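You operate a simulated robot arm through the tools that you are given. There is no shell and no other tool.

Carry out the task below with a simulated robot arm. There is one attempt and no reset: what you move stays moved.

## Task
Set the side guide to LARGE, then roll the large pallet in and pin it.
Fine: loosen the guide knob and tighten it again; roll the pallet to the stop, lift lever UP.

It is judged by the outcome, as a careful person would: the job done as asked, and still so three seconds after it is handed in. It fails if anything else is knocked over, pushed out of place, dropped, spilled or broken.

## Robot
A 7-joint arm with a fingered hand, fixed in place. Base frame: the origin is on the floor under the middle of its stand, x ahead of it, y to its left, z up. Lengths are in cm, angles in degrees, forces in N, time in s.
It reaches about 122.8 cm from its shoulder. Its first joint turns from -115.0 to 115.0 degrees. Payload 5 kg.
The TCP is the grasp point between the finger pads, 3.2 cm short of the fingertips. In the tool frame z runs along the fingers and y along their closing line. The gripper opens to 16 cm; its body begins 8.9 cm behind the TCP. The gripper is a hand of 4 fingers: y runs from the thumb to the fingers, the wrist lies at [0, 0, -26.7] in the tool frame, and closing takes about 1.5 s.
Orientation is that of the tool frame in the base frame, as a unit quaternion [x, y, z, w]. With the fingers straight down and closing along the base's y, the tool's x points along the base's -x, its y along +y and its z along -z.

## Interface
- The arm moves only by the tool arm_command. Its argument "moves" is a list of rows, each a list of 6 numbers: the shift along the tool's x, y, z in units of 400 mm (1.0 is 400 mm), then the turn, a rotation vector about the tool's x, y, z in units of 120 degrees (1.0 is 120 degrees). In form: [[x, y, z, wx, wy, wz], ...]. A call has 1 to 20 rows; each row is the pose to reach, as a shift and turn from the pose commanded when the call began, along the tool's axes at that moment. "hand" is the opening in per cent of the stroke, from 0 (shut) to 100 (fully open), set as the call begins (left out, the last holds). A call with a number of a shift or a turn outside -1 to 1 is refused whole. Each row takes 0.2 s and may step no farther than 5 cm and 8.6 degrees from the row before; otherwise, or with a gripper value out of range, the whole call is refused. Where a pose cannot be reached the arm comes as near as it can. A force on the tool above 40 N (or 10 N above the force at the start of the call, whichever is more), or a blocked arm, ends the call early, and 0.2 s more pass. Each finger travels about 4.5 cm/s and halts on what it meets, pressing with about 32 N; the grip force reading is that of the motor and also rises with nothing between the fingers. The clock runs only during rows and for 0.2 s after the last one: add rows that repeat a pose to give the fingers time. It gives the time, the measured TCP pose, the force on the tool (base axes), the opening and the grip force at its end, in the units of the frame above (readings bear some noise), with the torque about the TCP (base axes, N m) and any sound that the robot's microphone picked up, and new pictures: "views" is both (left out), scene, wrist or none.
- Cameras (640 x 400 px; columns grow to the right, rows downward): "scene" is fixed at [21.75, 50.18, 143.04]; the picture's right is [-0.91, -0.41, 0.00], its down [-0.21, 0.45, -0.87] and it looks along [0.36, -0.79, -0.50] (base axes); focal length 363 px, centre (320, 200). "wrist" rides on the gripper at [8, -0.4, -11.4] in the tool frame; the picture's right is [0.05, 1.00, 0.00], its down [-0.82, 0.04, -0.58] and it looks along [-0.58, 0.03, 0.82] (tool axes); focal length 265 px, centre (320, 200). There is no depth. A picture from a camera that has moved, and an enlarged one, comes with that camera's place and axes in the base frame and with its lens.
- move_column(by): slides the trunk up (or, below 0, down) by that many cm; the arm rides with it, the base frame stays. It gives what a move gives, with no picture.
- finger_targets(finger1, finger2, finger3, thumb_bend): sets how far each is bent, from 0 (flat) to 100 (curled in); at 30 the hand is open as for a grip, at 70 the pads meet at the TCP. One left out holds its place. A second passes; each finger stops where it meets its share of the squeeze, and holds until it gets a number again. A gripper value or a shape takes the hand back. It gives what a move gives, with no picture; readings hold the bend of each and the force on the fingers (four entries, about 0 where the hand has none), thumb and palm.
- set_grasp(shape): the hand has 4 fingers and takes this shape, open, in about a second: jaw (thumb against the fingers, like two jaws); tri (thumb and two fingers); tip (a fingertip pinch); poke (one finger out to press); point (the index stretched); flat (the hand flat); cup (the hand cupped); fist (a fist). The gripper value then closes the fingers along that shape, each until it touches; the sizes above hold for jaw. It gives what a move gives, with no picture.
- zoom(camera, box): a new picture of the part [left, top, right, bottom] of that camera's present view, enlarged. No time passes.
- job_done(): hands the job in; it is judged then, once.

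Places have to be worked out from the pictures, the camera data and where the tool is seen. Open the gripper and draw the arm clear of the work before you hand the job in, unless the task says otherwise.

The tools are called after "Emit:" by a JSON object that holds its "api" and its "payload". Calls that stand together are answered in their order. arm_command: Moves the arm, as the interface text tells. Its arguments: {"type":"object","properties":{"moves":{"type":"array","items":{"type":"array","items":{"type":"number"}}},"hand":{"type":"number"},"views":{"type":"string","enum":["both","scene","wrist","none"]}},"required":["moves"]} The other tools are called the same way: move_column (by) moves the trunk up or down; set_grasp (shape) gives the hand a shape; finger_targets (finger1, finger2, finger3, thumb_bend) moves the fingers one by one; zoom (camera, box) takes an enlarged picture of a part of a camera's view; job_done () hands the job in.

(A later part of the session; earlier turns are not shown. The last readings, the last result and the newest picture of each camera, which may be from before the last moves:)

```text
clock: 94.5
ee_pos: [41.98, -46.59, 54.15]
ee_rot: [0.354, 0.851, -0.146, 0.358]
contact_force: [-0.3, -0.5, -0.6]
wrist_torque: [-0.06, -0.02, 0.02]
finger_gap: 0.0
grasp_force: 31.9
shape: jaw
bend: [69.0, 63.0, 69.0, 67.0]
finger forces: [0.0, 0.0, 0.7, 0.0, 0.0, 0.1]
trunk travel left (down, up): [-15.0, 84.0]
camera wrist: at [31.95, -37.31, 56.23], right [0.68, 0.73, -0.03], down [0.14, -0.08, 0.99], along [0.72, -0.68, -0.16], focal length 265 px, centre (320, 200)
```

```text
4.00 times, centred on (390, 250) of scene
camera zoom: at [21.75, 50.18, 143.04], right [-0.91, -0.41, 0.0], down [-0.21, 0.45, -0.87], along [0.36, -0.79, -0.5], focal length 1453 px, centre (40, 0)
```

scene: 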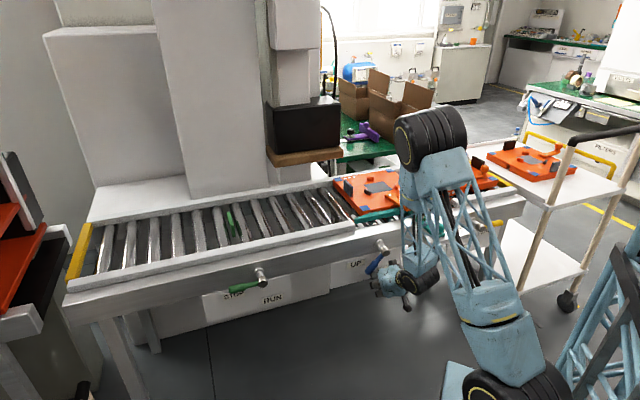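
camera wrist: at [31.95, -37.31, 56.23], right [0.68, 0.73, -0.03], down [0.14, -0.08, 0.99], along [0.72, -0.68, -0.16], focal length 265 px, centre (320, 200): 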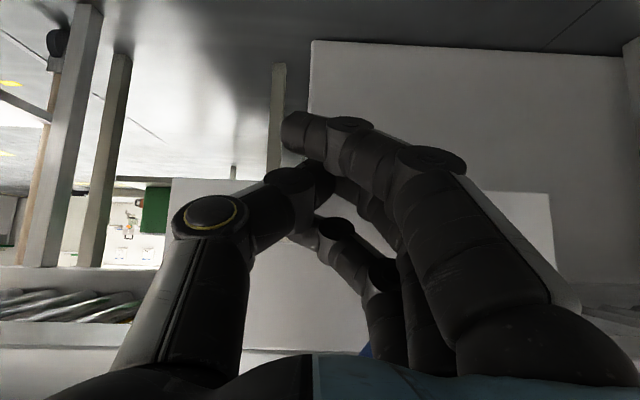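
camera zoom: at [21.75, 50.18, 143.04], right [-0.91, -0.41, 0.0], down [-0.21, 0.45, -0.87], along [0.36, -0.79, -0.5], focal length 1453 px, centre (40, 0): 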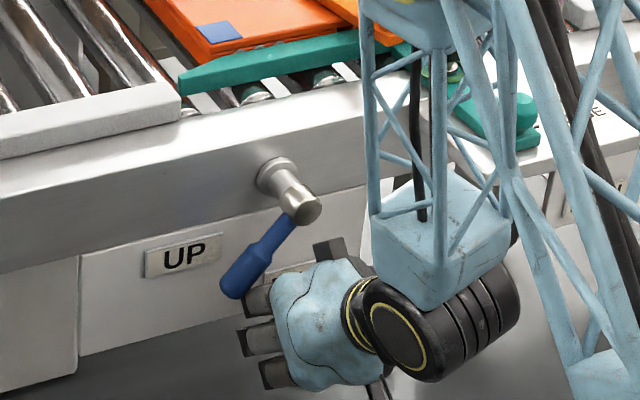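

Lever at about 44°, hand now near its tip. I'll follow the arc up to about 80° (up and +a).

Emit:
{"api": "arm_command", "payload": {"moves": [[-0.011, 0.017, -0.011, 0, 0, 0], [-0.0223, 0.0325, -0.0219, 0, 0, 0], [-0.035, 0.047, -0.034, 0, 0, 0], [-0.0473, 0.06, -0.0464, 0, 0, 0], [-0.058, 0.067, -0.057, 0, 0, 0], [-0.0678, 0.0725, -0.0665, 0, 0, 0], [-0.078, 0.08, -0.0765, 0, 0, 0], [-0.0884, 0.0858, -0.0866, 0, 0, 0], [-0.0884, 0.0858, -0.0866, 0, 0, 0]], "hand": 0}}

Emit:
{"api": "zoom", "payload": {"camera": "scene", "box": [320, 200, 460, 300]}}

```text
clock: 96.5
ee_pos: [44.48, -44.34, 59.01]
ee_rot: [0.354, 0.851, -0.147, 0.359]
contact_force: [-1.0, -0.1, -0.2]
wrist_torque: [-0.04, -0.08, 0.05]
finger_gap: 0.0
grasp_force: 31.9
shape: jaw
bend: [69.0, 63.0, 69.0, 67.0]
finger forces: [0.1, 0.0, 1.4, 0.0, 0.0, 0.1]
trunk travel left (down, up): [-15.0, 84.0]
camera wrist: at [34.42, -34.86, 61.16], right [0.68, 0.73, -0.03], down [0.14, -0.08, 0.99], along [0.72, -0.68, -0.16], focal length 265 px, centre (320, 200)
```

scene: 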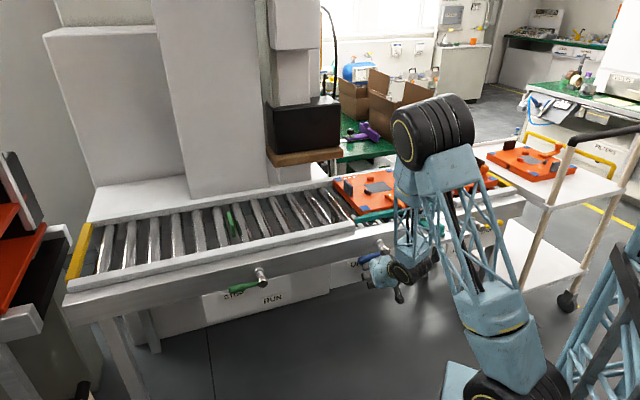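
wrist: 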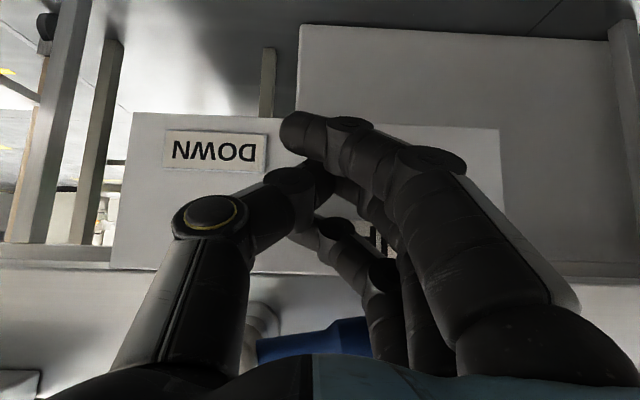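

```text
4.00 times, centred on (390, 250) of scene
camera zoom: at [21.75, 50.18, 143.04], right [-0.91, -0.41, 0.0], down [-0.21, 0.45, -0.87], along [0.36, -0.79, -0.5], focal length 1453 px, centre (40, 0)
```

zoom: 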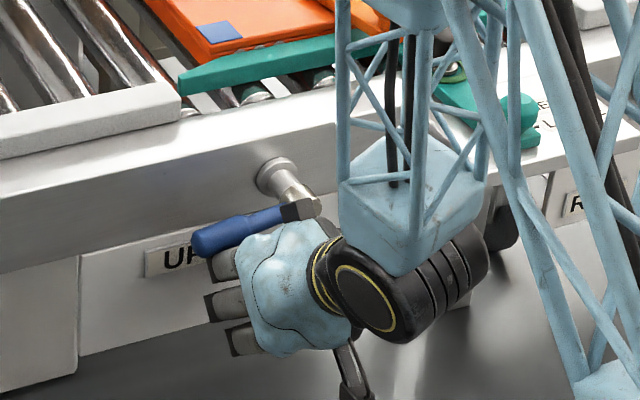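

The lever is at about 82° (nearly horizontal) with only ~1 N. I'll keep raising it gently, 2.5 cm more, to find its end.

Emit:
{"api": "arm_command", "payload": {"moves": [[-0.009, 0.004, -0.0088, 0, 0, 0], [-0.018, 0.007, -0.0175, 0, 0, 0], [-0.027, 0.01, -0.0263, 0, 0, 0], [-0.036, 0.01, -0.035, 0, 0, 0], [-0.0446, 0.01, -0.0438, 0, 0, 0], [-0.0446, 0.01, -0.0438, 0, 0, 0]], "hand": 0}}

Emit:
{"api": "zoom", "payload": {"camera": "scene", "box": [320, 150, 460, 290]}}

```text
clock: 97.7
ee_pos: [44.46, -43.63, 61.08]
ee_rot: [0.354, 0.854, -0.146, 0.353]
contact_force: [-5.3, 4.7, -13.9]
wrist_torque: [-0.52, 0.02, 0.27]
finger_gap: 0.0
grasp_force: 31.8
shape: jaw
bend: [69.0, 63.0, 69.0, 67.0]
finger forces: [0.1, 0.1, 14.2, 0.1, 0.0, 0.0]
trunk travel left (down, up): [-15.0, 84.0]
stopped in row 6: the force on the tool passed its limit at 44 N (the readings are from after the stop); the commanded pose is now the measured one
camera wrist: at [34.38, -34.22, 63.35], right [0.68, 0.73, -0.04], down [0.15, -0.09, 0.98], along [0.72, -0.68, -0.17], focal length 265 px, centre (320, 200)
```

scene: 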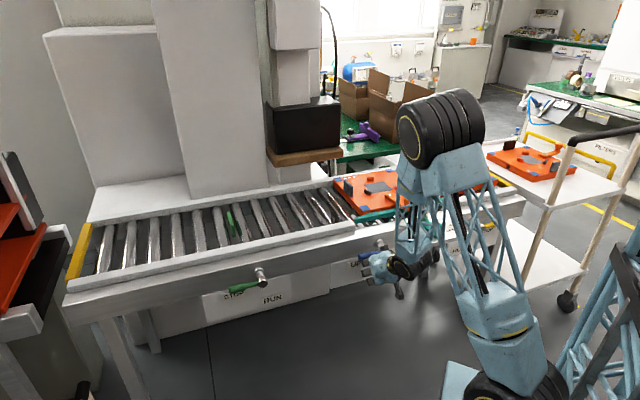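
wrist: 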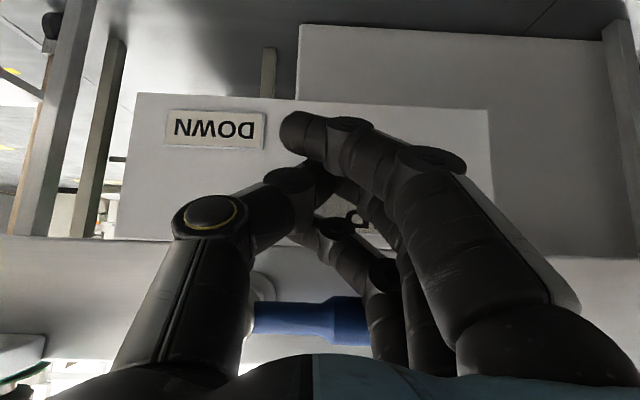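

```text
2.86 times, centred on (390, 220) of scene
camera zoom: at [21.75, 50.18, 143.04], right [-0.91, -0.41, 0.0], down [-0.21, 0.45, -0.87], along [0.36, -0.79, -0.5], focal length 1038 px, centre (120, 143)
```

zoom: 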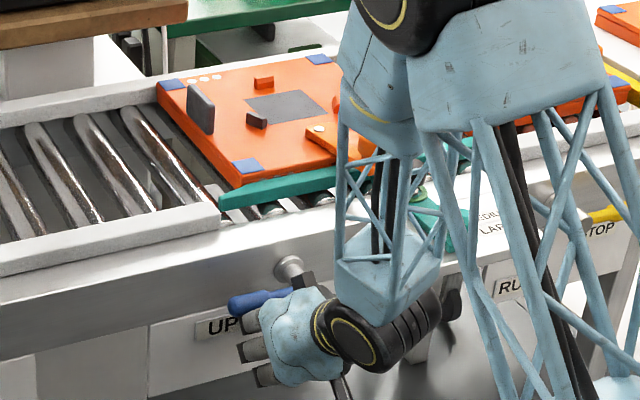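

The lever met its end stop (44 N) and looks horizontal, beside UP. I'll lower the hand 3 cm off the lever and check that it stays up.

Emit:
{"api": "arm_command", "payload": {"moves": [[0.018, 0, 0.0175, 0, 0, 0], [0.036, 0, 0.035, 0, 0, 0], [0.0535, 0, 0.0525, 0, 0, 0], [0.0535, 0, 0.0525, 0, 0, 0]], "hand": 0}}

Emit:
{"api": "zoom", "payload": {"camera": "scene", "box": [320, 200, 460, 300]}}

Emit:
{"api": "zoom", "payload": {"camera": "wrist", "box": [200, 200, 480, 400]}}

```text
clock: 98.7
ee_pos: [44.49, -43.55, 58.21]
ee_rot: [0.354, 0.853, -0.147, 0.354]
contact_force: [0.5, -0.2, -0.8]
wrist_torque: [0.0, -0.01, 0.02]
finger_gap: 0.0
grasp_force: 31.6
shape: jaw
bend: [69.0, 63.0, 69.0, 67.0]
finger forces: [0.1, 0.1, 0.1, 0.1, 0.0, 0.1]
trunk travel left (down, up): [-15.0, 84.0]
camera wrist: at [34.45, -34.26, 60.43], right [0.68, 0.73, -0.04], down [0.15, -0.09, 0.99], along [0.72, -0.68, -0.17], focal length 265 px, centre (320, 200)
```

scene: 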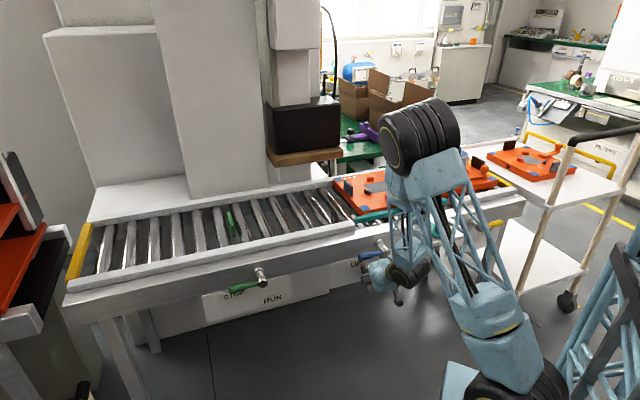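
wrist: 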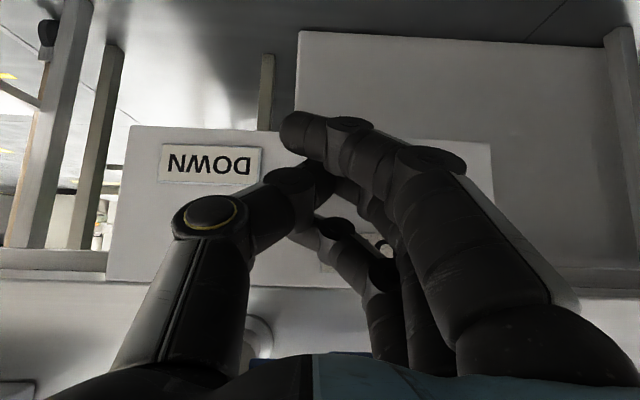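

```text
4.00 times, centred on (390, 250) of scene
camera zoom: at [21.75, 50.18, 143.04], right [-0.91, -0.41, 0.0], down [-0.21, 0.45, -0.87], along [0.36, -0.79, -0.5], focal length 1453 px, centre (40, 0)
```

zoom: 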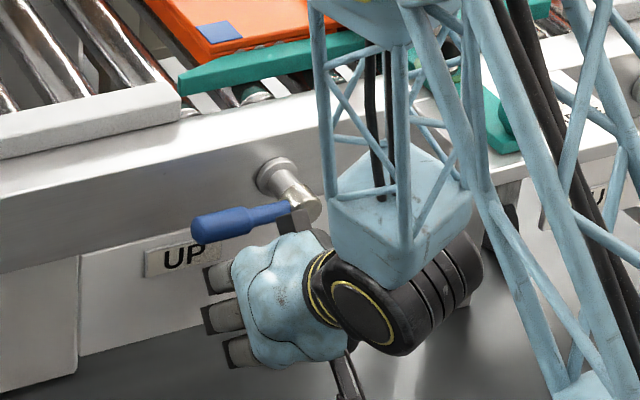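

```text
2.00 times, centred on (340, 300) of wrist
camera zoom: at [34.45, -34.26, 60.43], right [0.68, 0.73, -0.04], down [0.15, -0.09, 0.99], along [0.72, -0.68, -0.17], focal length 531 px, centre (280, 0)
```

zoom: 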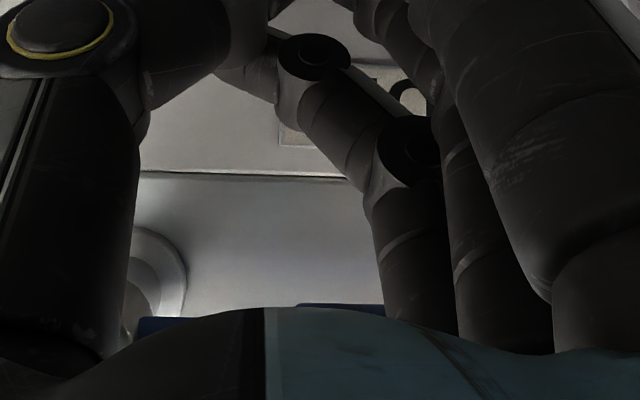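

The lever stays up on its own at horizontal. I'll back the hand straight out 8 cm toward the robot.

Emit:
{"api": "arm_command", "payload": {"moves": [[0.035, 0, -0.0357, 0, 0, 0], [0.07, 0, -0.0714, 0, 0, 0], [0.105, 0, -0.107, 0, 0, 0], [0.14, 0, -0.143, 0, 0, 0], [0.14, 0, -0.143, 0, 0, 0]], "hand": 0}}

Emit:
{"api": "zoom", "payload": {"camera": "scene", "box": [320, 150, 500, 290]}}

```text
clock: 99.9
ee_pos: [41.93, -41.35, 57.92]
ee_rot: [0.355, 0.853, -0.147, 0.354]
contact_force: [0.7, 0.4, 0.9]
wrist_torque: [-0.02, 0.02, -0.01]
finger_gap: 0.0
grasp_force: 32.1
shape: jaw
bend: [69.0, 63.0, 69.0, 67.0]
finger forces: [0.1, 0.1, 0.1, 0.1, 0.1, 0.1]
out of reach, approached as far as the arm can: row 2, 3, 4, 5
trunk travel left (down, up): [-15.0, 84.0]
camera wrist: at [31.92, -31.95, 60.36], right [0.68, 0.73, -0.03], down [0.15, -0.09, 0.98], along [0.72, -0.68, -0.17], focal length 265 px, centre (320, 200)
```

scene: 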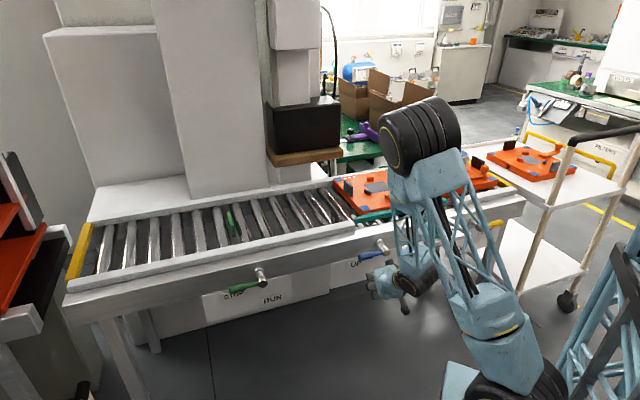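
wrist: 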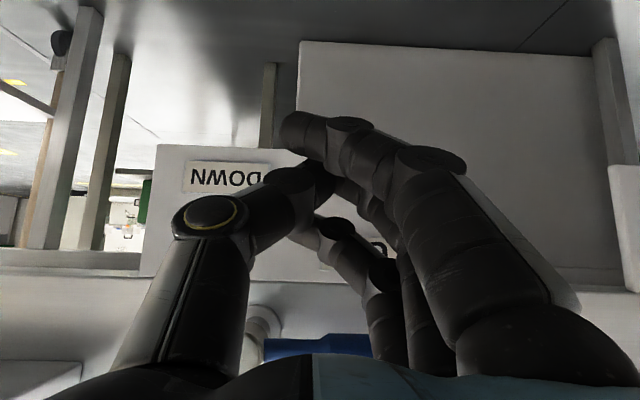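

```text
2.86 times, centred on (410, 220) of scene
camera zoom: at [21.75, 50.18, 143.04], right [-0.91, -0.41, 0.0], down [-0.21, 0.45, -0.87], along [0.36, -0.79, -0.5], focal length 1038 px, centre (63, 143)
```

zoom: 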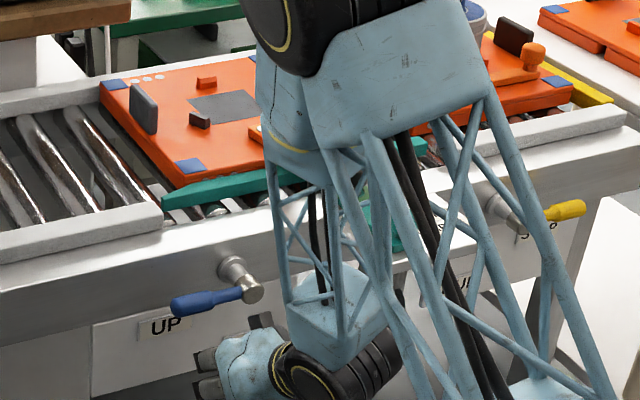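

The arm is folded as far as it can here, so straight retreat stops short. I'll instead go back sideways along the way I came (tool −y ~10 cm, under the hub) to the spot I know is reachable and clear of the lever.

Emit:
{"api": "arm_command", "payload": {"moves": [[-0.015, -0.05, 0.016, 0, 0, 0], [-0.03, -0.1, 0.032, 0, 0, 0], [-0.047, -0.15, 0.048, 0, 0, 0], [-0.047, -0.2, 0.048, 0, 0, 0], [-0.047, -0.245, 0.048, 0, 0, 0], [-0.047, -0.245, 0.048, 0, 0, 0]], "hand": 0}}

Emit:
{"api": "zoom", "payload": {"camera": "scene", "box": [320, 150, 500, 290]}}

```text
clock: 101.3
ee_pos: [36.94, -50.2, 58.23]
ee_rot: [0.355, 0.853, -0.147, 0.354]
contact_force: [0.5, 0.8, 0.2]
wrist_torque: [-0.05, 0.01, 0.02]
finger_gap: 0.0
grasp_force: 32.0
shape: jaw
bend: [69.0, 63.0, 69.0, 67.0]
finger forces: [0.0, 0.0, 0.0, 0.1, 0.1, 0.0]
trunk travel left (down, up): [-15.0, 84.0]
camera wrist: at [26.93, -40.79, 60.39], right [0.68, 0.73, -0.04], down [0.15, -0.09, 0.99], along [0.72, -0.68, -0.17], focal length 265 px, centre (320, 200)
```

scene: 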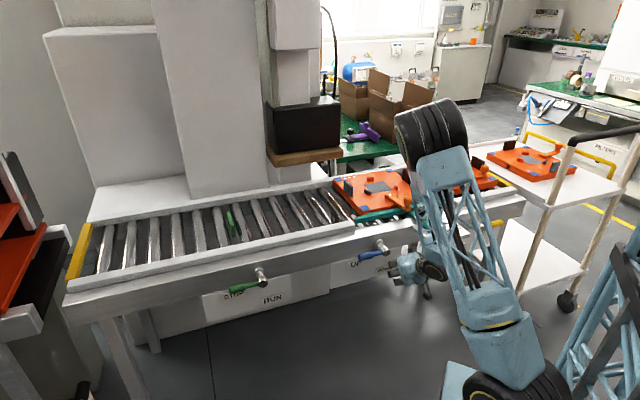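
wrist: 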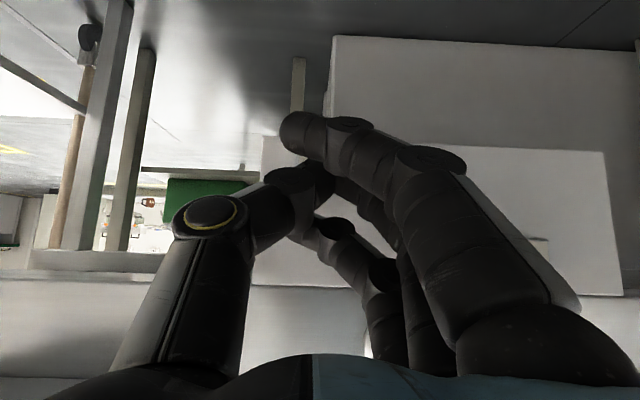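

```text
2.86 times, centred on (410, 220) of scene
camera zoom: at [21.75, 50.18, 143.04], right [-0.91, -0.41, 0.0], down [-0.21, 0.45, -0.87], along [0.36, -0.79, -0.5], focal length 1038 px, centre (63, 143)
```

zoom: 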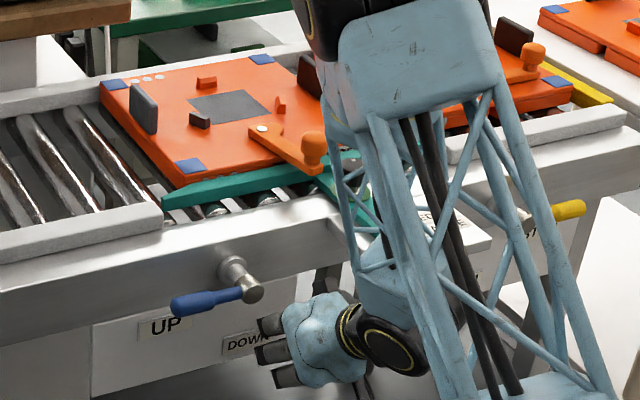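

Now I retreat 4.7 cm toward the robot and rise 3 cm, reversing my approach path.

Emit:
{"api": "arm_command", "payload": {"moves": [[0.027, 0, -0.028, 0, 0, 0], [0.055, 0, -0.056, 0, 0, 0], [0.082, 0, -0.084, 0, 0, 0], [0.055, 0, -0.11, 0, 0, 0], [0.0285, 0, -0.1365, 0, 0, 0], [0.0285, 0, -0.1365, 0, 0, 0]], "hand": 0, "views": "scene"}}

```text
clock: 102.7
ee_pos: [33.76, -46.9, 61.24]
ee_rot: [0.355, 0.853, -0.147, 0.354]
contact_force: [-0.2, 0.3, 0.3]
wrist_torque: [-0.02, -0.01, 0.03]
finger_gap: 0.01
grasp_force: 32.7
shape: jaw
bend: [69.0, 63.0, 69.0, 67.0]
finger forces: [0.0, 0.0, 0.0, 0.1, 0.0, 0.0]
trunk travel left (down, up): [-15.0, 84.0]
```

scene: 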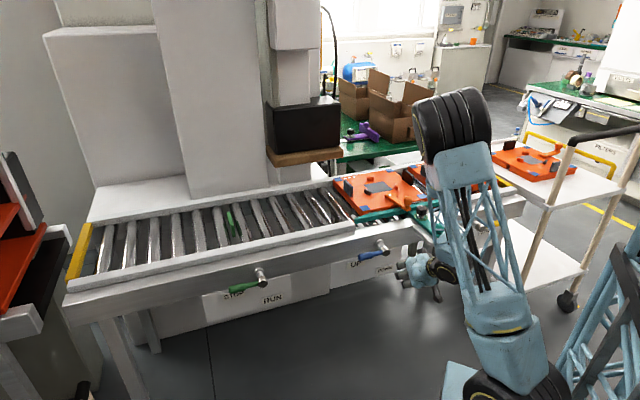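

The hand is back at the known clear spot. I'll raise the trunk 30 cm in two steps, returning above the conveyor level.

Emit:
{"api": "move_column", "payload": {"by": 15}}

Emit:
{"api": "move_column", "payload": {"by": 15}}

Emit:
{"api": "arm_command", "payload": {"moves": [[0, 0, 0, 0, 0, 0]], "hand": 0}}

Emit:
{"api": "zoom", "payload": {"camera": "scene", "box": [320, 150, 480, 280]}}

```text
clock: 104.5
ee_pos: [33.8, -46.94, 76.08]
ee_rot: [0.355, 0.853, -0.147, 0.354]
contact_force: [-0.6, 0.4, 0.0]
wrist_torque: [0.0, 0.0, -0.01]
finger_gap: 0.0
grasp_force: 31.8
shape: jaw
bend: [69.0, 63.0, 69.0, 67.0]
finger forces: [0.1, 0.1, 0.0, 0.0, 0.1, 0.1]
trunk travel left (down, up): [-30.0, 69.0]
```

```text
clock: 106.2
ee_pos: [33.69, -46.98, 91.21]
ee_rot: [0.355, 0.852, -0.147, 0.354]
contact_force: [0.9, 1.4, -0.3]
wrist_torque: [-0.02, -0.04, 0.04]
finger_gap: 0.0
grasp_force: 31.7
shape: jaw
bend: [69.0, 63.0, 69.0, 67.0]
finger forces: [0.0, 0.1, 0.0, 0.0, 0.1, 0.0]
trunk travel left (down, up): [-45.0, 54.0]
```

```text
clock: 106.6
ee_pos: [33.7, -46.89, 91.27]
ee_rot: [0.355, 0.853, -0.147, 0.354]
contact_force: [0.0, 0.6, -0.3]
wrist_torque: [0.03, -0.01, 0.01]
finger_gap: 0.03
grasp_force: 31.9
shape: jaw
bend: [69.0, 63.0, 69.0, 67.0]
finger forces: [0.0, 0.0, 0.0, 0.1, 0.0, 0.0]
trunk travel left (down, up): [-45.0, 54.0]
camera wrist: at [23.7, -37.51, 93.4], right [0.68, 0.73, -0.04], down [0.15, -0.09, 0.99], along [0.72, -0.68, -0.17], focal length 265 px, centre (320, 200)
```

scene: 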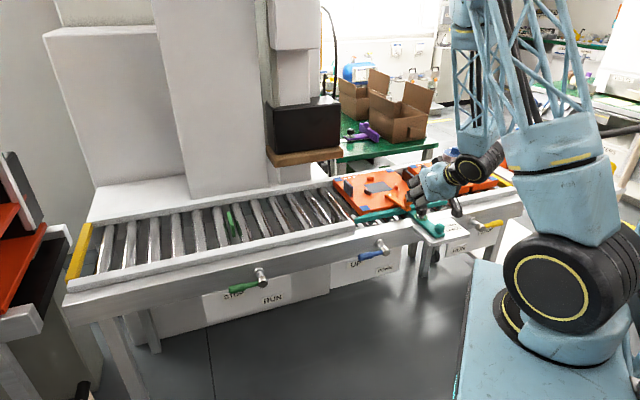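
wrist: 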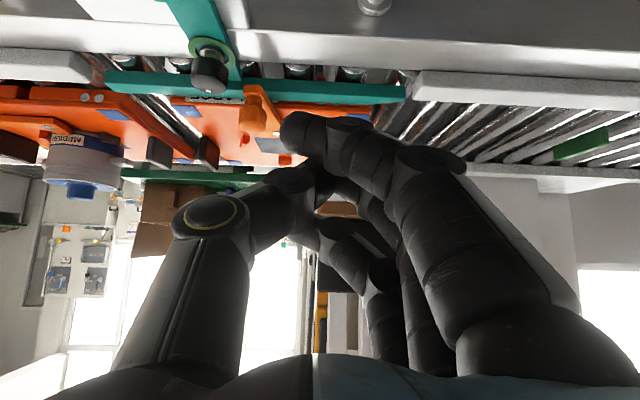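

```text
3.08 times, centred on (400, 215) of scene
camera zoom: at [21.75, 50.18, 143.04], right [-0.91, -0.41, 0.0], down [-0.21, 0.45, -0.87], along [0.36, -0.79, -0.5], focal length 1118 px, centre (74, 154)
```

zoom: 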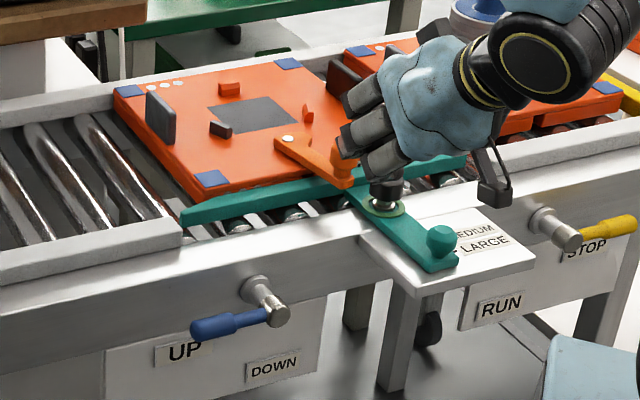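

The lever points to UP. I'll rise 12 cm while un-tilting the hand and opening it, then inspect the pallet, pins and guide.

Emit:
{"api": "arm_command", "payload": {"moves": [[-0.04, 0, -0.04, 0, 0.03, 0], [-0.08, 0, -0.08, 0, 0.08, 0], [-0.12, 0, -0.12, 0, 0.14, 0], [-0.16, 0, -0.16, 0, 0.2, 0], [-0.2, 0, -0.2, 0, 0.26, 0], [-0.214, 0, -0.21, 0, 0.32, 0], [-0.214, 0, -0.21, 0, 0.375, 0], [-0.214, 0, -0.21, 0, 0.375, 0]], "hand": 100}}

Emit:
{"api": "zoom", "payload": {"camera": "scene", "box": [330, 150, 470, 250]}}

Emit:
{"api": "zoom", "payload": {"camera": "wrist", "box": [160, 0, 480, 200]}}

```text
clock: 108.4
ee_pos: [33.66, -47.0, 103.19]
ee_rot: [0.384, 0.923, 0.0, 0.001]
contact_force: [-0.5, -0.5, 0.1]
wrist_torque: [0.02, 0.04, 0.0]
finger_gap: 15.97
grasp_force: 0.1
shape: jaw
bend: [30.0, 30.0, 30.0, 30.0]
finger forces: [0.1, 0.0, 0.1, 0.1, 0.1, 0.1]
out of reach, approached as far as the arm can: row 3
trunk travel left (down, up): [-45.0, 54.0]
camera wrist: at [27.71, -41.62, 114.47], right [0.67, 0.74, 0.0], down [0.6, -0.55, 0.58], along [0.43, -0.39, -0.82], focal length 265 px, centre (320, 200)
```

scene: 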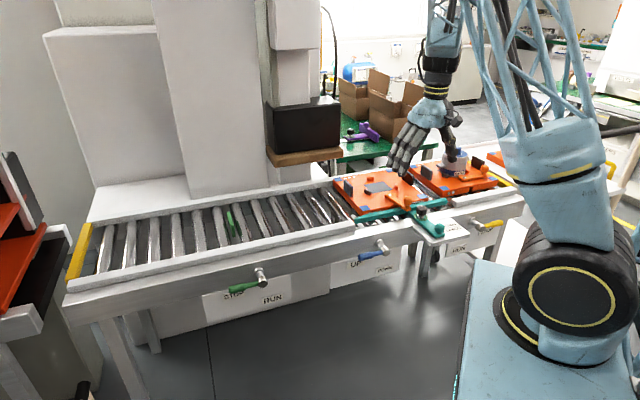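
wrist: 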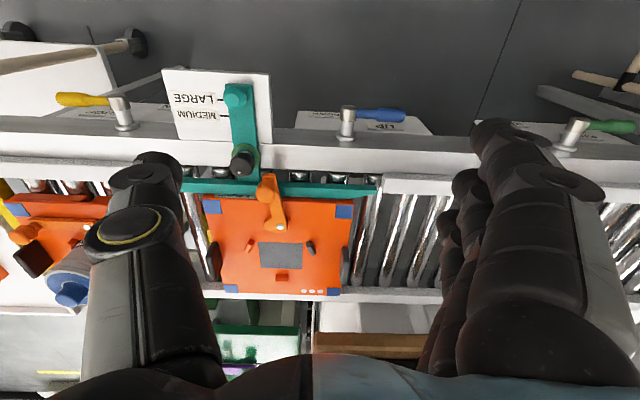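

```text
4.00 times, centred on (400, 200) of scene
camera zoom: at [21.75, 50.18, 143.04], right [-0.91, -0.41, 0.0], down [-0.21, 0.45, -0.87], along [0.36, -0.79, -0.5], focal length 1453 px, centre (0, 200)
```

zoom: 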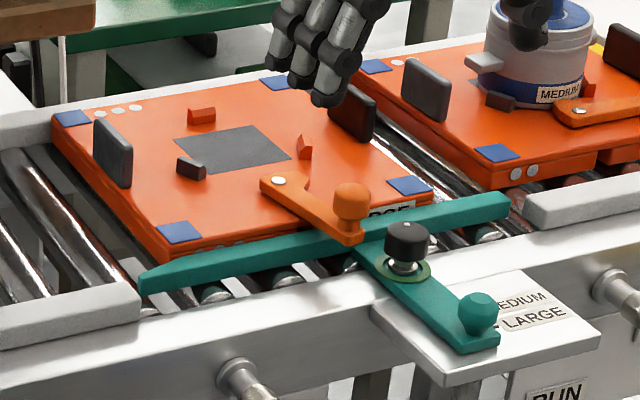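

```text
2.00 times, centred on (320, 100) of wrist
camera zoom: at [27.71, -41.62, 114.47], right [0.67, 0.74, 0.0], down [0.6, -0.55, 0.58], along [0.43, -0.39, -0.82], focal length 531 px, centre (320, 400)
```

zoom: 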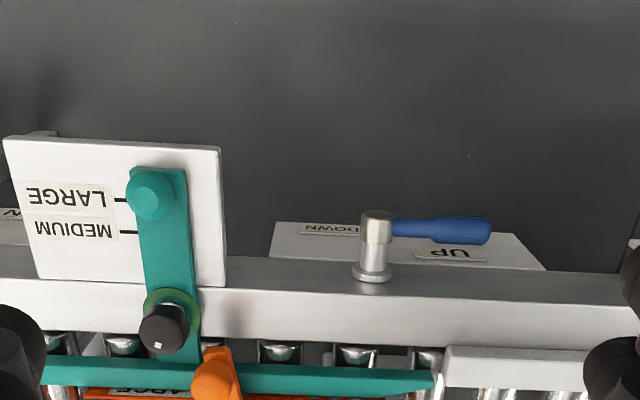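

Lever at UP, guide pointer at LARGE, knob tight. I'll zoom on the pallet's leading edge and stop to check the fit before deciding whether a tug test is needed.

Emit:
{"api": "zoom", "payload": {"camera": "wrist", "box": [160, 160, 400, 310]}}

Emit:
{"api": "zoom", "payload": {"camera": "scene", "box": [330, 160, 400, 215]}}

Emit:
{"api": "zoom", "payload": {"camera": "scene", "box": [395, 170, 465, 225]}}

Emit:
{"api": "zoom", "payload": {"camera": "scene", "box": [330, 220, 430, 290]}}

```text
2.67 times, centred on (280, 235) of wrist
camera zoom: at [27.71, -41.62, 114.47], right [0.67, 0.74, 0.0], down [0.6, -0.55, 0.58], along [0.43, -0.39, -0.82], focal length 708 px, centre (427, 107)
```

zoom: 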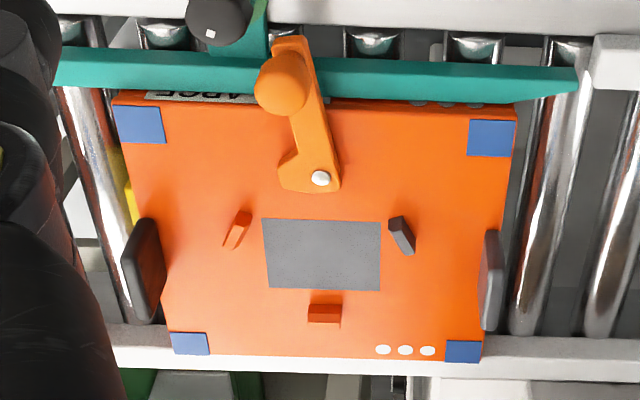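

```text
7.27 times, centred on (365, 188) of scene
camera zoom: at [21.75, 50.18, 143.04], right [-0.91, -0.41, 0.0], down [-0.21, 0.45, -0.87], along [0.36, -0.79, -0.5], focal length 2642 px, centre (-7, 291)
```

zoom: 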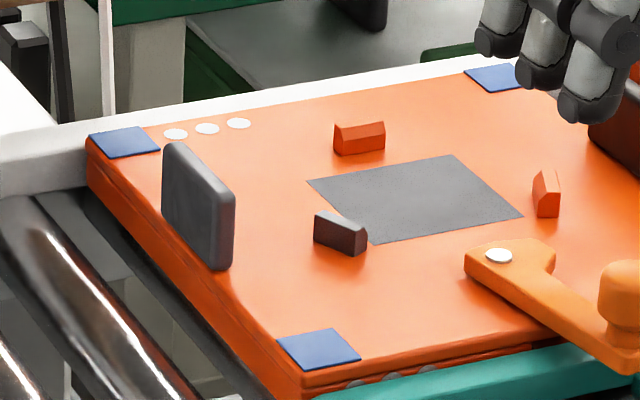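

```text
7.27 times, centred on (430, 198) of scene
camera zoom: at [21.75, 50.18, 143.04], right [-0.91, -0.41, 0.0], down [-0.21, 0.45, -0.87], along [0.36, -0.79, -0.5], focal length 2642 px, centre (-480, 218)
```

zoom: 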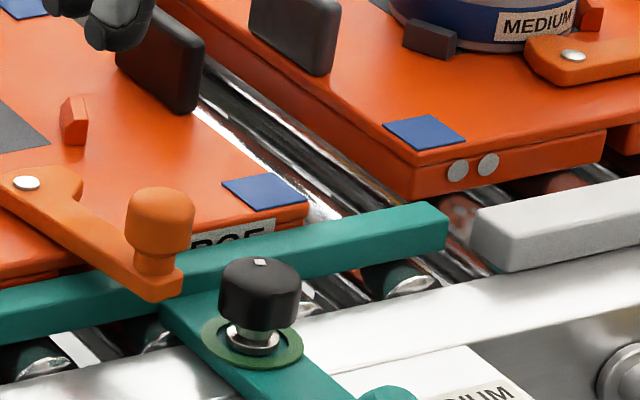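

```text
5.71 times, centred on (380, 255) of scene
camera zoom: at [21.75, 50.18, 143.04], right [-0.91, -0.41, 0.0], down [-0.21, 0.45, -0.87], along [0.36, -0.79, -0.5], focal length 2076 px, centre (-23, -114)
```

zoom: 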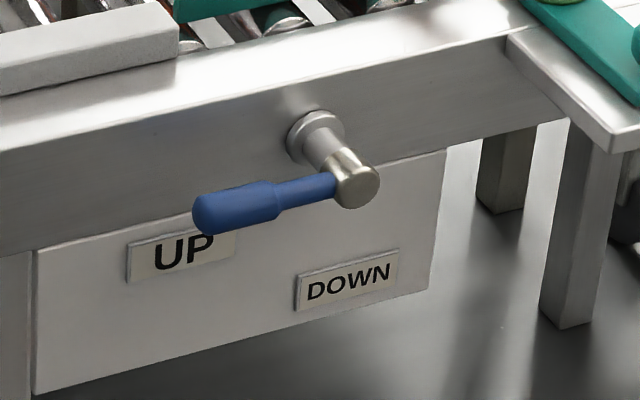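

Everything looks right. As a careful check that the pin is really in, I'll do a gentle nudge test: go back over the pallet's grey plate at safe height first.

Emit:
{"api": "arm_command", "payload": {"moves": [[-0.07, 0.012, 0.0, 0, 0, 0], [-0.16, 0.028, 0.03, 0, 0, 0], [-0.255, 0.045, 0.06, 0, 0, 0], [-0.35, 0.062, 0.1, 0, 0, 0], [-0.445, 0.08, 0.14, 0, 0, 0], [-0.54, 0.097, 0.18, 0, 0, 0], [-0.635, 0.114, 0.22, 0, 0, 0], [-0.73, 0.13, 0.25, 0, 0, 0], [-0.81, 0.145, 0.28, 0, 0, 0], [-0.851, 0.151, 0.28, 0, 0, 0], [-0.851, 0.151, 0.28, 0, 0, 0]], "hand": 45}}

Emit:
{"api": "zoom", "payload": {"camera": "wrist", "box": [160, 40, 480, 240]}}

```text
clock: 110.8
ee_pos: [62.05, -66.86, 92.1]
ee_rot: [0.384, 0.924, 0.001, 0.001]
contact_force: [-1.0, 0.2, 0.0]
wrist_torque: [0.01, 0.01, 0.01]
finger_gap: 7.28
grasp_force: 0.0
shape: jaw
bend: [73.0, 73.0, 73.0, 70.0]
finger forces: [0.0, 0.0, 0.1, 0.1, 0.0, 0.0]
trunk travel left (down, up): [-45.0, 54.0]
camera wrist: at [56.05, -61.43, 103.3], right [0.67, 0.74, 0.0], down [0.6, -0.55, 0.58], along [0.43, -0.39, -0.82], focal length 265 px, centre (320, 200)
```

scene: 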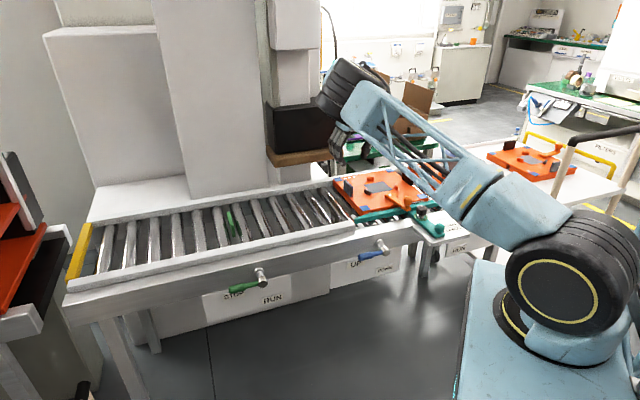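
wrist: 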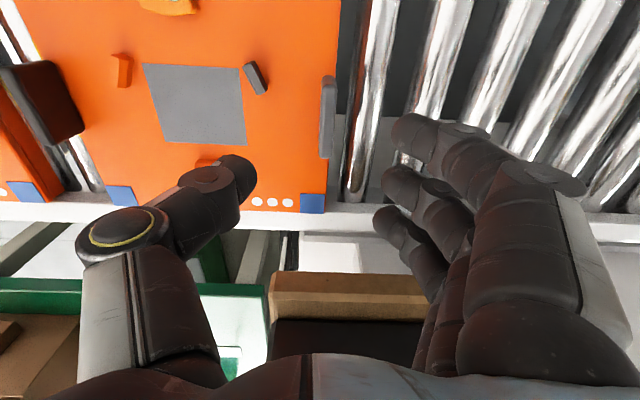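

```text
2.00 times, centred on (320, 140) of wrist
camera zoom: at [56.05, -61.43, 103.3], right [0.67, 0.74, 0.0], down [0.6, -0.55, 0.58], along [0.43, -0.39, -0.82], focal length 531 px, centre (320, 320)
```

zoom: 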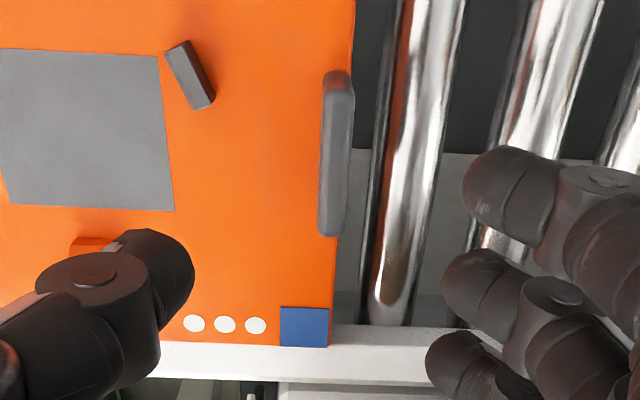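

The pallet sits exactly as before. I'll descend around the plate again with the hand part-open (no gripping).

Emit:
{"api": "arm_command", "payload": {"moves": [[0, 0.005, 0.07, 0, 0, 0], [0, 0.01, 0.14, 0, 0, 0], [0, 0.015, 0.21, 0, 0, 0], [0, 0.018, 0.26, 0, 0, 0], [0, 0.018, 0.3, 0, 0, 0], [0, 0.018, 0.3, 0, 0, 0]], "hand": 42}}

Emit:
{"api": "zoom", "payload": {"camera": "wrist", "box": [160, 80, 480, 280]}}

```text
clock: 112.2
ee_pos: [62.69, -66.33, 79.93]
ee_rot: [0.383, 0.924, 0.001, 0.001]
contact_force: [0.6, -0.5, -0.2]
wrist_torque: [-0.02, 0.0, 0.01]
finger_gap: 6.82
grasp_force: 0.1
shape: jaw
bend: [73.0, 73.0, 73.0, 70.0]
finger forces: [0.0, 0.1, 0.1, 0.0, 0.0, 0.1]
trunk travel left (down, up): [-45.0, 54.0]
camera wrist: at [56.62, -60.96, 91.2], right [0.67, 0.74, 0.0], down [0.6, -0.55, 0.58], along [0.43, -0.39, -0.82], focal length 265 px, centre (320, 200)
```

scene: 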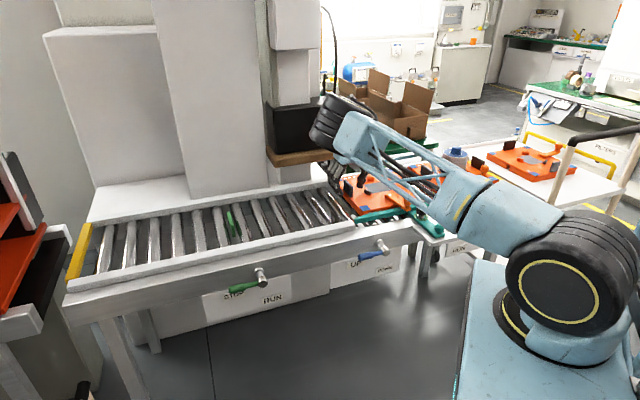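
wrist: 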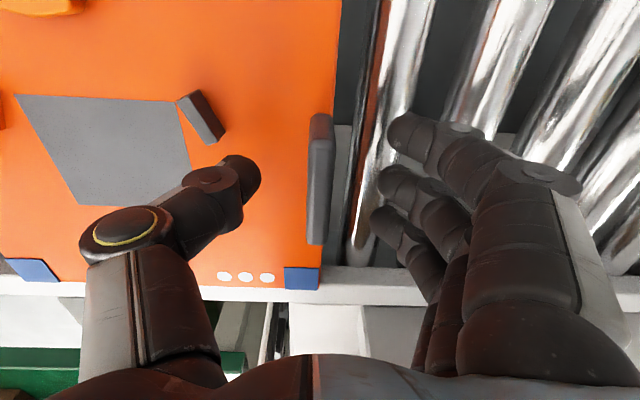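

```text
2.00 times, centred on (320, 180) of wrist
camera zoom: at [56.62, -60.96, 91.2], right [0.67, 0.74, 0.0], down [0.6, -0.55, 0.58], along [0.43, -0.39, -0.82], focal length 531 px, centre (320, 240)
```

zoom: 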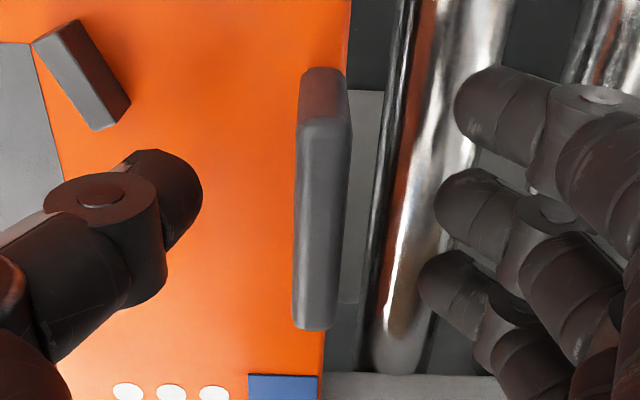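

The plate stands centred between thumb and fingers. I'll move +a (tool +y) 2.3 cm so the thumb approaches the plate's inner face, then nudge gently.

Emit:
{"api": "arm_command", "payload": {"moves": [[0, 0.015, 0, 0, 0, 0], [0, 0.03, 0, 0, 0, 0], [0, 0.045, 0, 0, 0, 0], [0, 0.0575, 0, 0, 0, 0], [0, 0.0575, 0, 0, 0, 0]], "hand": 42, "views": "wrist"}}

Emit:
{"api": "arm_command", "payload": {"moves": [[0, 0.005, 0, 0, 0, 0], [0, 0.01, 0, 0, 0, 0], [0, 0.015, 0, 0, 0, 0], [0, 0.015, 0, 0, 0, 0]], "hand": 42, "views": "wrist"}}

```text
clock: 113.4
ee_pos: [64.34, -64.57, 80.1]
ee_rot: [0.384, 0.923, 0.0, 0.003]
contact_force: [0.6, 0.0, 0.1]
wrist_torque: [-0.02, 0.0, -0.02]
finger_gap: 6.79
grasp_force: 0.1
shape: jaw
bend: [73.0, 73.0, 73.0, 70.0]
finger forces: [0.0, 0.1, 0.1, 0.0, 0.0, 0.1]
trunk travel left (down, up): [-45.0, 54.0]
camera wrist: at [58.29, -59.33, 91.26], right [0.67, 0.74, 0.0], down [0.6, -0.55, 0.58], along [0.43, -0.39, -0.82], focal length 265 px, centre (320, 200)
```

wrist: 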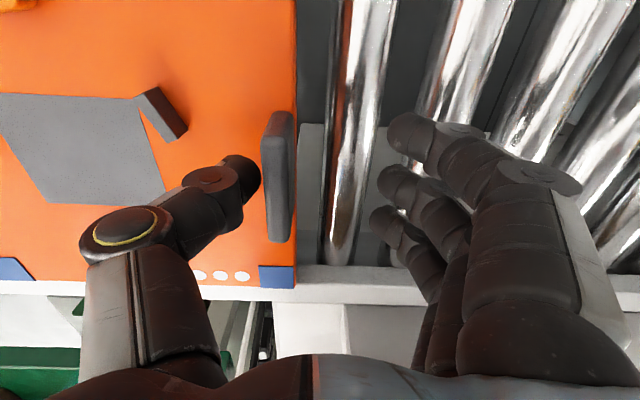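

```text
clock: 114.4
ee_pos: [64.7, -64.38, 80.06]
ee_rot: [0.384, 0.923, 0.002, 0.002]
contact_force: [-0.9, -0.3, -0.1]
wrist_torque: [0.0, 0.0, 0.0]
finger_gap: 6.84
grasp_force: 0.1
shape: jaw
bend: [73.0, 73.0, 73.0, 70.0]
finger forces: [0.0, 0.0, 0.0, 0.0, 0.7, 0.1]
trunk travel left (down, up): [-45.0, 54.0]
camera wrist: at [58.72, -58.91, 91.27], right [0.67, 0.74, 0.0], down [0.6, -0.55, 0.58], along [0.43, -0.39, -0.82], focal length 265 px, centre (320, 200)
```

wrist: 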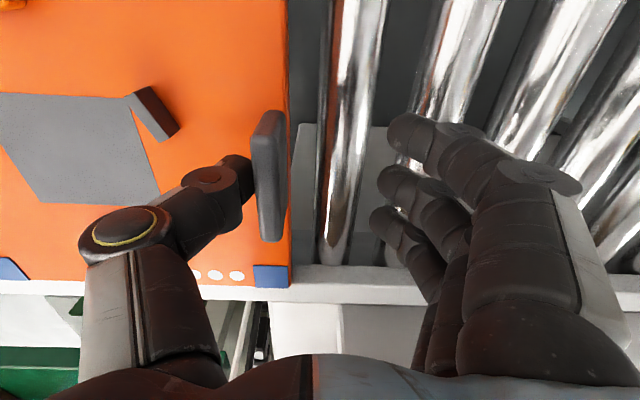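

The thumb has just touched the plate (0.7 N). I'll nudge another 6 mm and watch thumb force and the gap from the pallet's edge to the next roller.

Emit:
{"api": "arm_command", "payload": {"moves": [[0, 0.005, 0, 0, 0, 0], [0, 0.01, 0, 0, 0, 0], [0, 0.015, 0, 0, 0, 0], [0, 0.015, 0, 0, 0, 0], [0, 0.015, 0, 0, 0, 0]], "hand": 42, "views": "wrist"}}

```text
clock: 115.6
ee_pos: [65.14, -63.95, 80.07]
ee_rot: [0.383, 0.924, 0.0, 0.001]
contact_force: [-2.5, -2.9, 1.8]
wrist_torque: [-0.14, 0.1, 0.02]
finger_gap: 7.13
grasp_force: 0.1
shape: jaw
bend: [73.0, 73.0, 73.0, 70.0]
finger forces: [0.1, 0.1, 0.0, 0.0, 4.5, 0.1]
trunk travel left (down, up): [-45.0, 54.0]
camera wrist: at [59.08, -58.51, 91.29], right [0.67, 0.74, 0.0], down [0.6, -0.55, 0.58], along [0.43, -0.39, -0.82], focal length 265 px, centre (320, 200)
```

wrist: 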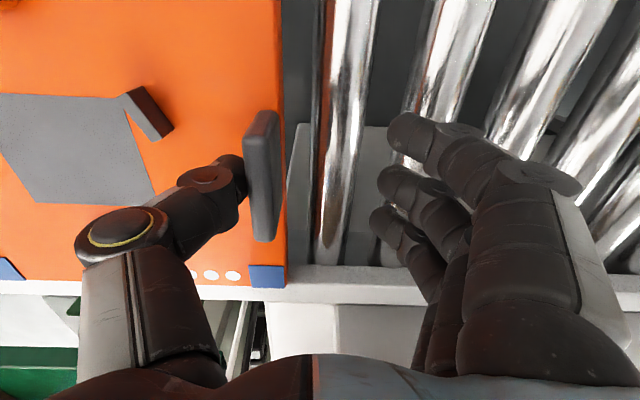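

Thumb force rose to 4.5 N; there may be a slight play. I'll zoom to compare, then nudge 5 mm more to see whether it holds.

Emit:
{"api": "zoom", "payload": {"camera": "wrist", "box": [200, 80, 400, 300]}}

Emit:
{"api": "arm_command", "payload": {"moves": [[0, 0.005, 0, 0, 0, 0], [0, 0.01, 0, 0, 0, 0], [0, 0.0125, 0, 0, 0, 0], [0, 0.0125, 0, 0, 0, 0], [0, 0.0125, 0, 0, 0, 0]], "hand": 42, "views": "wrist"}}

Emit:
{"api": "zoom", "payload": {"camera": "wrist", "box": [200, 80, 400, 300]}}

```text
1.82 times, centred on (300, 190) of wrist
camera zoom: at [59.08, -58.51, 91.29], right [0.67, 0.74, 0.0], down [0.6, -0.55, 0.58], along [0.43, -0.39, -0.82], focal length 483 px, centre (356, 218)
```

zoom: 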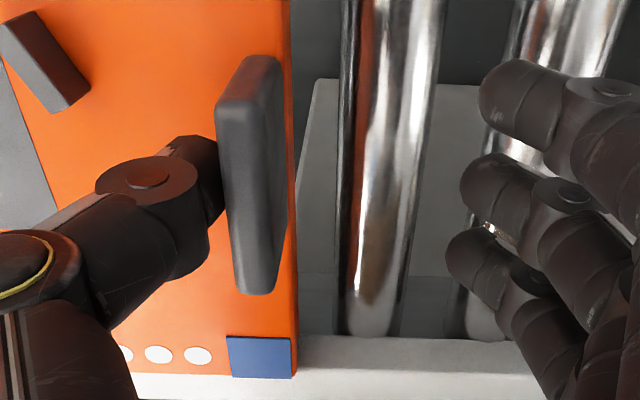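

```text
clock: 116.8
ee_pos: [65.46, -63.63, 80.07]
ee_rot: [0.383, 0.924, 0.0, 0.0]
contact_force: [-5.9, -6.7, 2.1]
wrist_torque: [-0.22, 0.19, 0.01]
finger_gap: 7.6
grasp_force: 0.0
shape: jaw
bend: [73.0, 73.0, 73.0, 70.0]
finger forces: [0.0, 0.1, 0.0, 0.0, 9.1, 0.0]
trunk travel left (down, up): [-45.0, 54.0]
camera wrist: at [59.43, -58.16, 91.3], right [0.67, 0.74, 0.0], down [0.6, -0.55, 0.58], along [0.43, -0.39, -0.82], focal length 265 px, centre (320, 200)
```

wrist: 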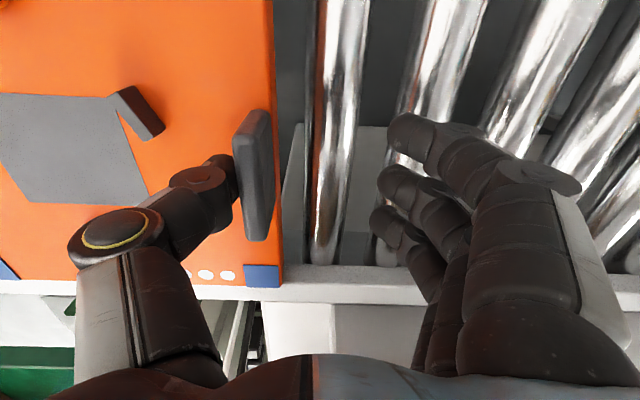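

```text
1.82 times, centred on (300, 190) of wrist
camera zoom: at [59.43, -58.16, 91.3], right [0.67, 0.74, 0.0], down [0.6, -0.55, 0.58], along [0.43, -0.39, -0.82], focal length 483 px, centre (356, 218)
```

zoom: 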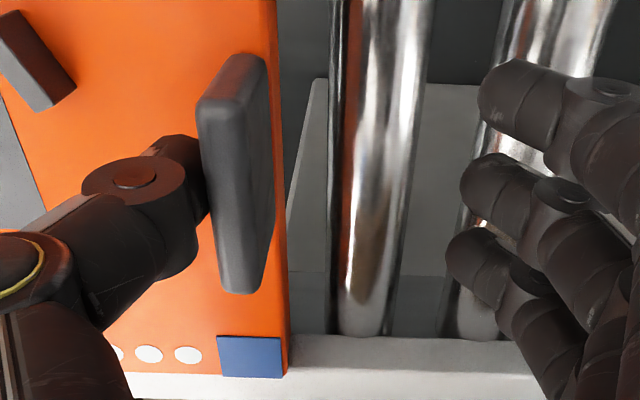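

The thumb reached 9 N and the pallet held: this last 5 mm was all thumb flex, so the pin holds it (just ~3 mm of play). I'll centre the hand on the plate, grip it, and press the pallet back against the stop.

Emit:
{"api": "arm_command", "payload": {"moves": [[0, -0.02, 0, 0, 0, 0], [0, -0.045, 0, 0, 0, 0], [0, -0.07, 0, 0, 0, 0], [0, -0.09, 0, 0, 0, 0], [0, -0.09, 0, 0, 0, 0]], "hand": 42, "views": "wrist"}}

Emit:
{"api": "arm_command", "payload": {"moves": [[0, 0, 0, 0, 0, 0], [0, 0, 0, 0, 0, 0], [0, 0, 0, 0, 0, 0], [0, 0, 0, 0, 0, 0], [0, 0, 0, 0, 0, 0], [0, 0, 0, 0, 0, 0]], "hand": 4, "views": "wrist"}}

```text
clock: 118.0
ee_pos: [62.96, -66.0, 80.11]
ee_rot: [0.384, 0.923, 0.0, 0.001]
contact_force: [-0.6, 0.7, 0.1]
wrist_torque: [0.0, 0.0, 0.0]
finger_gap: 6.81
grasp_force: 0.0
shape: jaw
bend: [73.0, 73.0, 73.0, 70.0]
finger forces: [0.0, 0.0, 0.1, 0.0, 0.1, 0.0]
trunk travel left (down, up): [-45.0, 54.0]
camera wrist: at [56.93, -60.67, 91.3], right [0.67, 0.74, 0.0], down [0.6, -0.55, 0.58], along [0.43, -0.39, -0.82], focal length 265 px, centre (320, 200)
```

wrist: 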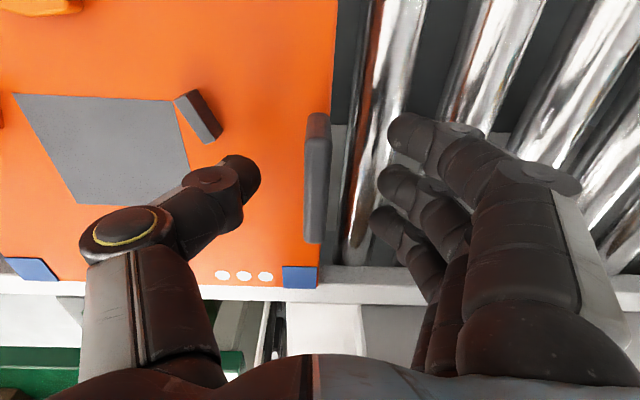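

```text
clock: 119.4
ee_pos: [62.86, -66.05, 80.02]
ee_rot: [0.383, 0.924, 0.001, 0.002]
contact_force: [-1.8, -3.1, -2.8]
wrist_torque: [-0.02, -0.01, 0.01]
finger_gap: 0.85
grasp_force: 31.9
shape: jaw
bend: [71.0, 71.0, 71.0, 70.0]
finger forces: [8.9, 9.0, 8.8, 0.0, 30.1, 0.0]
trunk travel left (down, up): [-45.0, 54.0]
camera wrist: at [56.91, -60.69, 91.27], right [0.67, 0.74, 0.0], down [0.6, -0.55, 0.58], along [0.43, -0.39, -0.82], focal length 265 px, centre (320, 200)
```

wrist: 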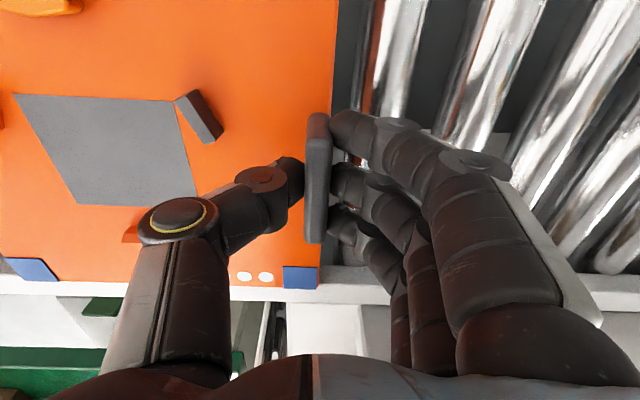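

Gripped; the pallet is ~3 mm off the stop (within the pin's play). I'll press it gently back (tool −y) 5 mm in small steps.

Emit:
{"api": "arm_command", "payload": {"moves": [[0, -0.004, 0, 0, 0, 0], [0, -0.008, 0, 0, 0, 0], [0, -0.012, 0, 0, 0, 0], [0, -0.012, 0, 0, 0, 0]], "hand": 4, "views": "wrist"}}

```text
clock: 120.4
ee_pos: [62.6, -66.31, 80.03]
ee_rot: [0.382, 0.924, 0.001, 0.001]
contact_force: [5.1, 5.7, -4.0]
wrist_torque: [0.14, -0.16, 0.01]
finger_gap: 0.78
grasp_force: 31.4
shape: jaw
bend: [71.0, 71.0, 71.0, 70.0]
finger forces: [11.7, 11.7, 11.5, 0.1, 27.3, 0.0]
trunk travel left (down, up): [-45.0, 54.0]
camera wrist: at [56.68, -60.97, 91.28], right [0.67, 0.74, 0.0], down [0.6, -0.55, 0.58], along [0.43, -0.39, -0.82], focal length 265 px, centre (320, 200)
```

wrist: 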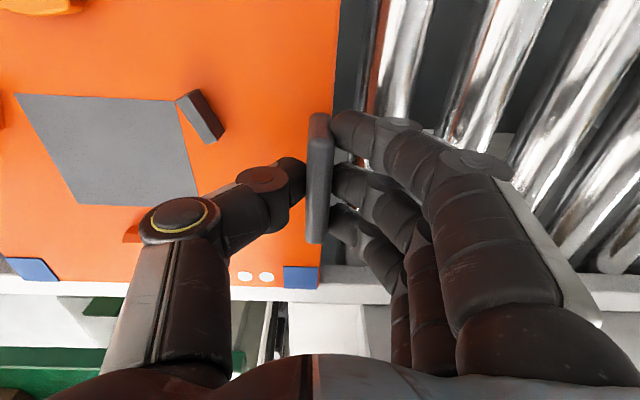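

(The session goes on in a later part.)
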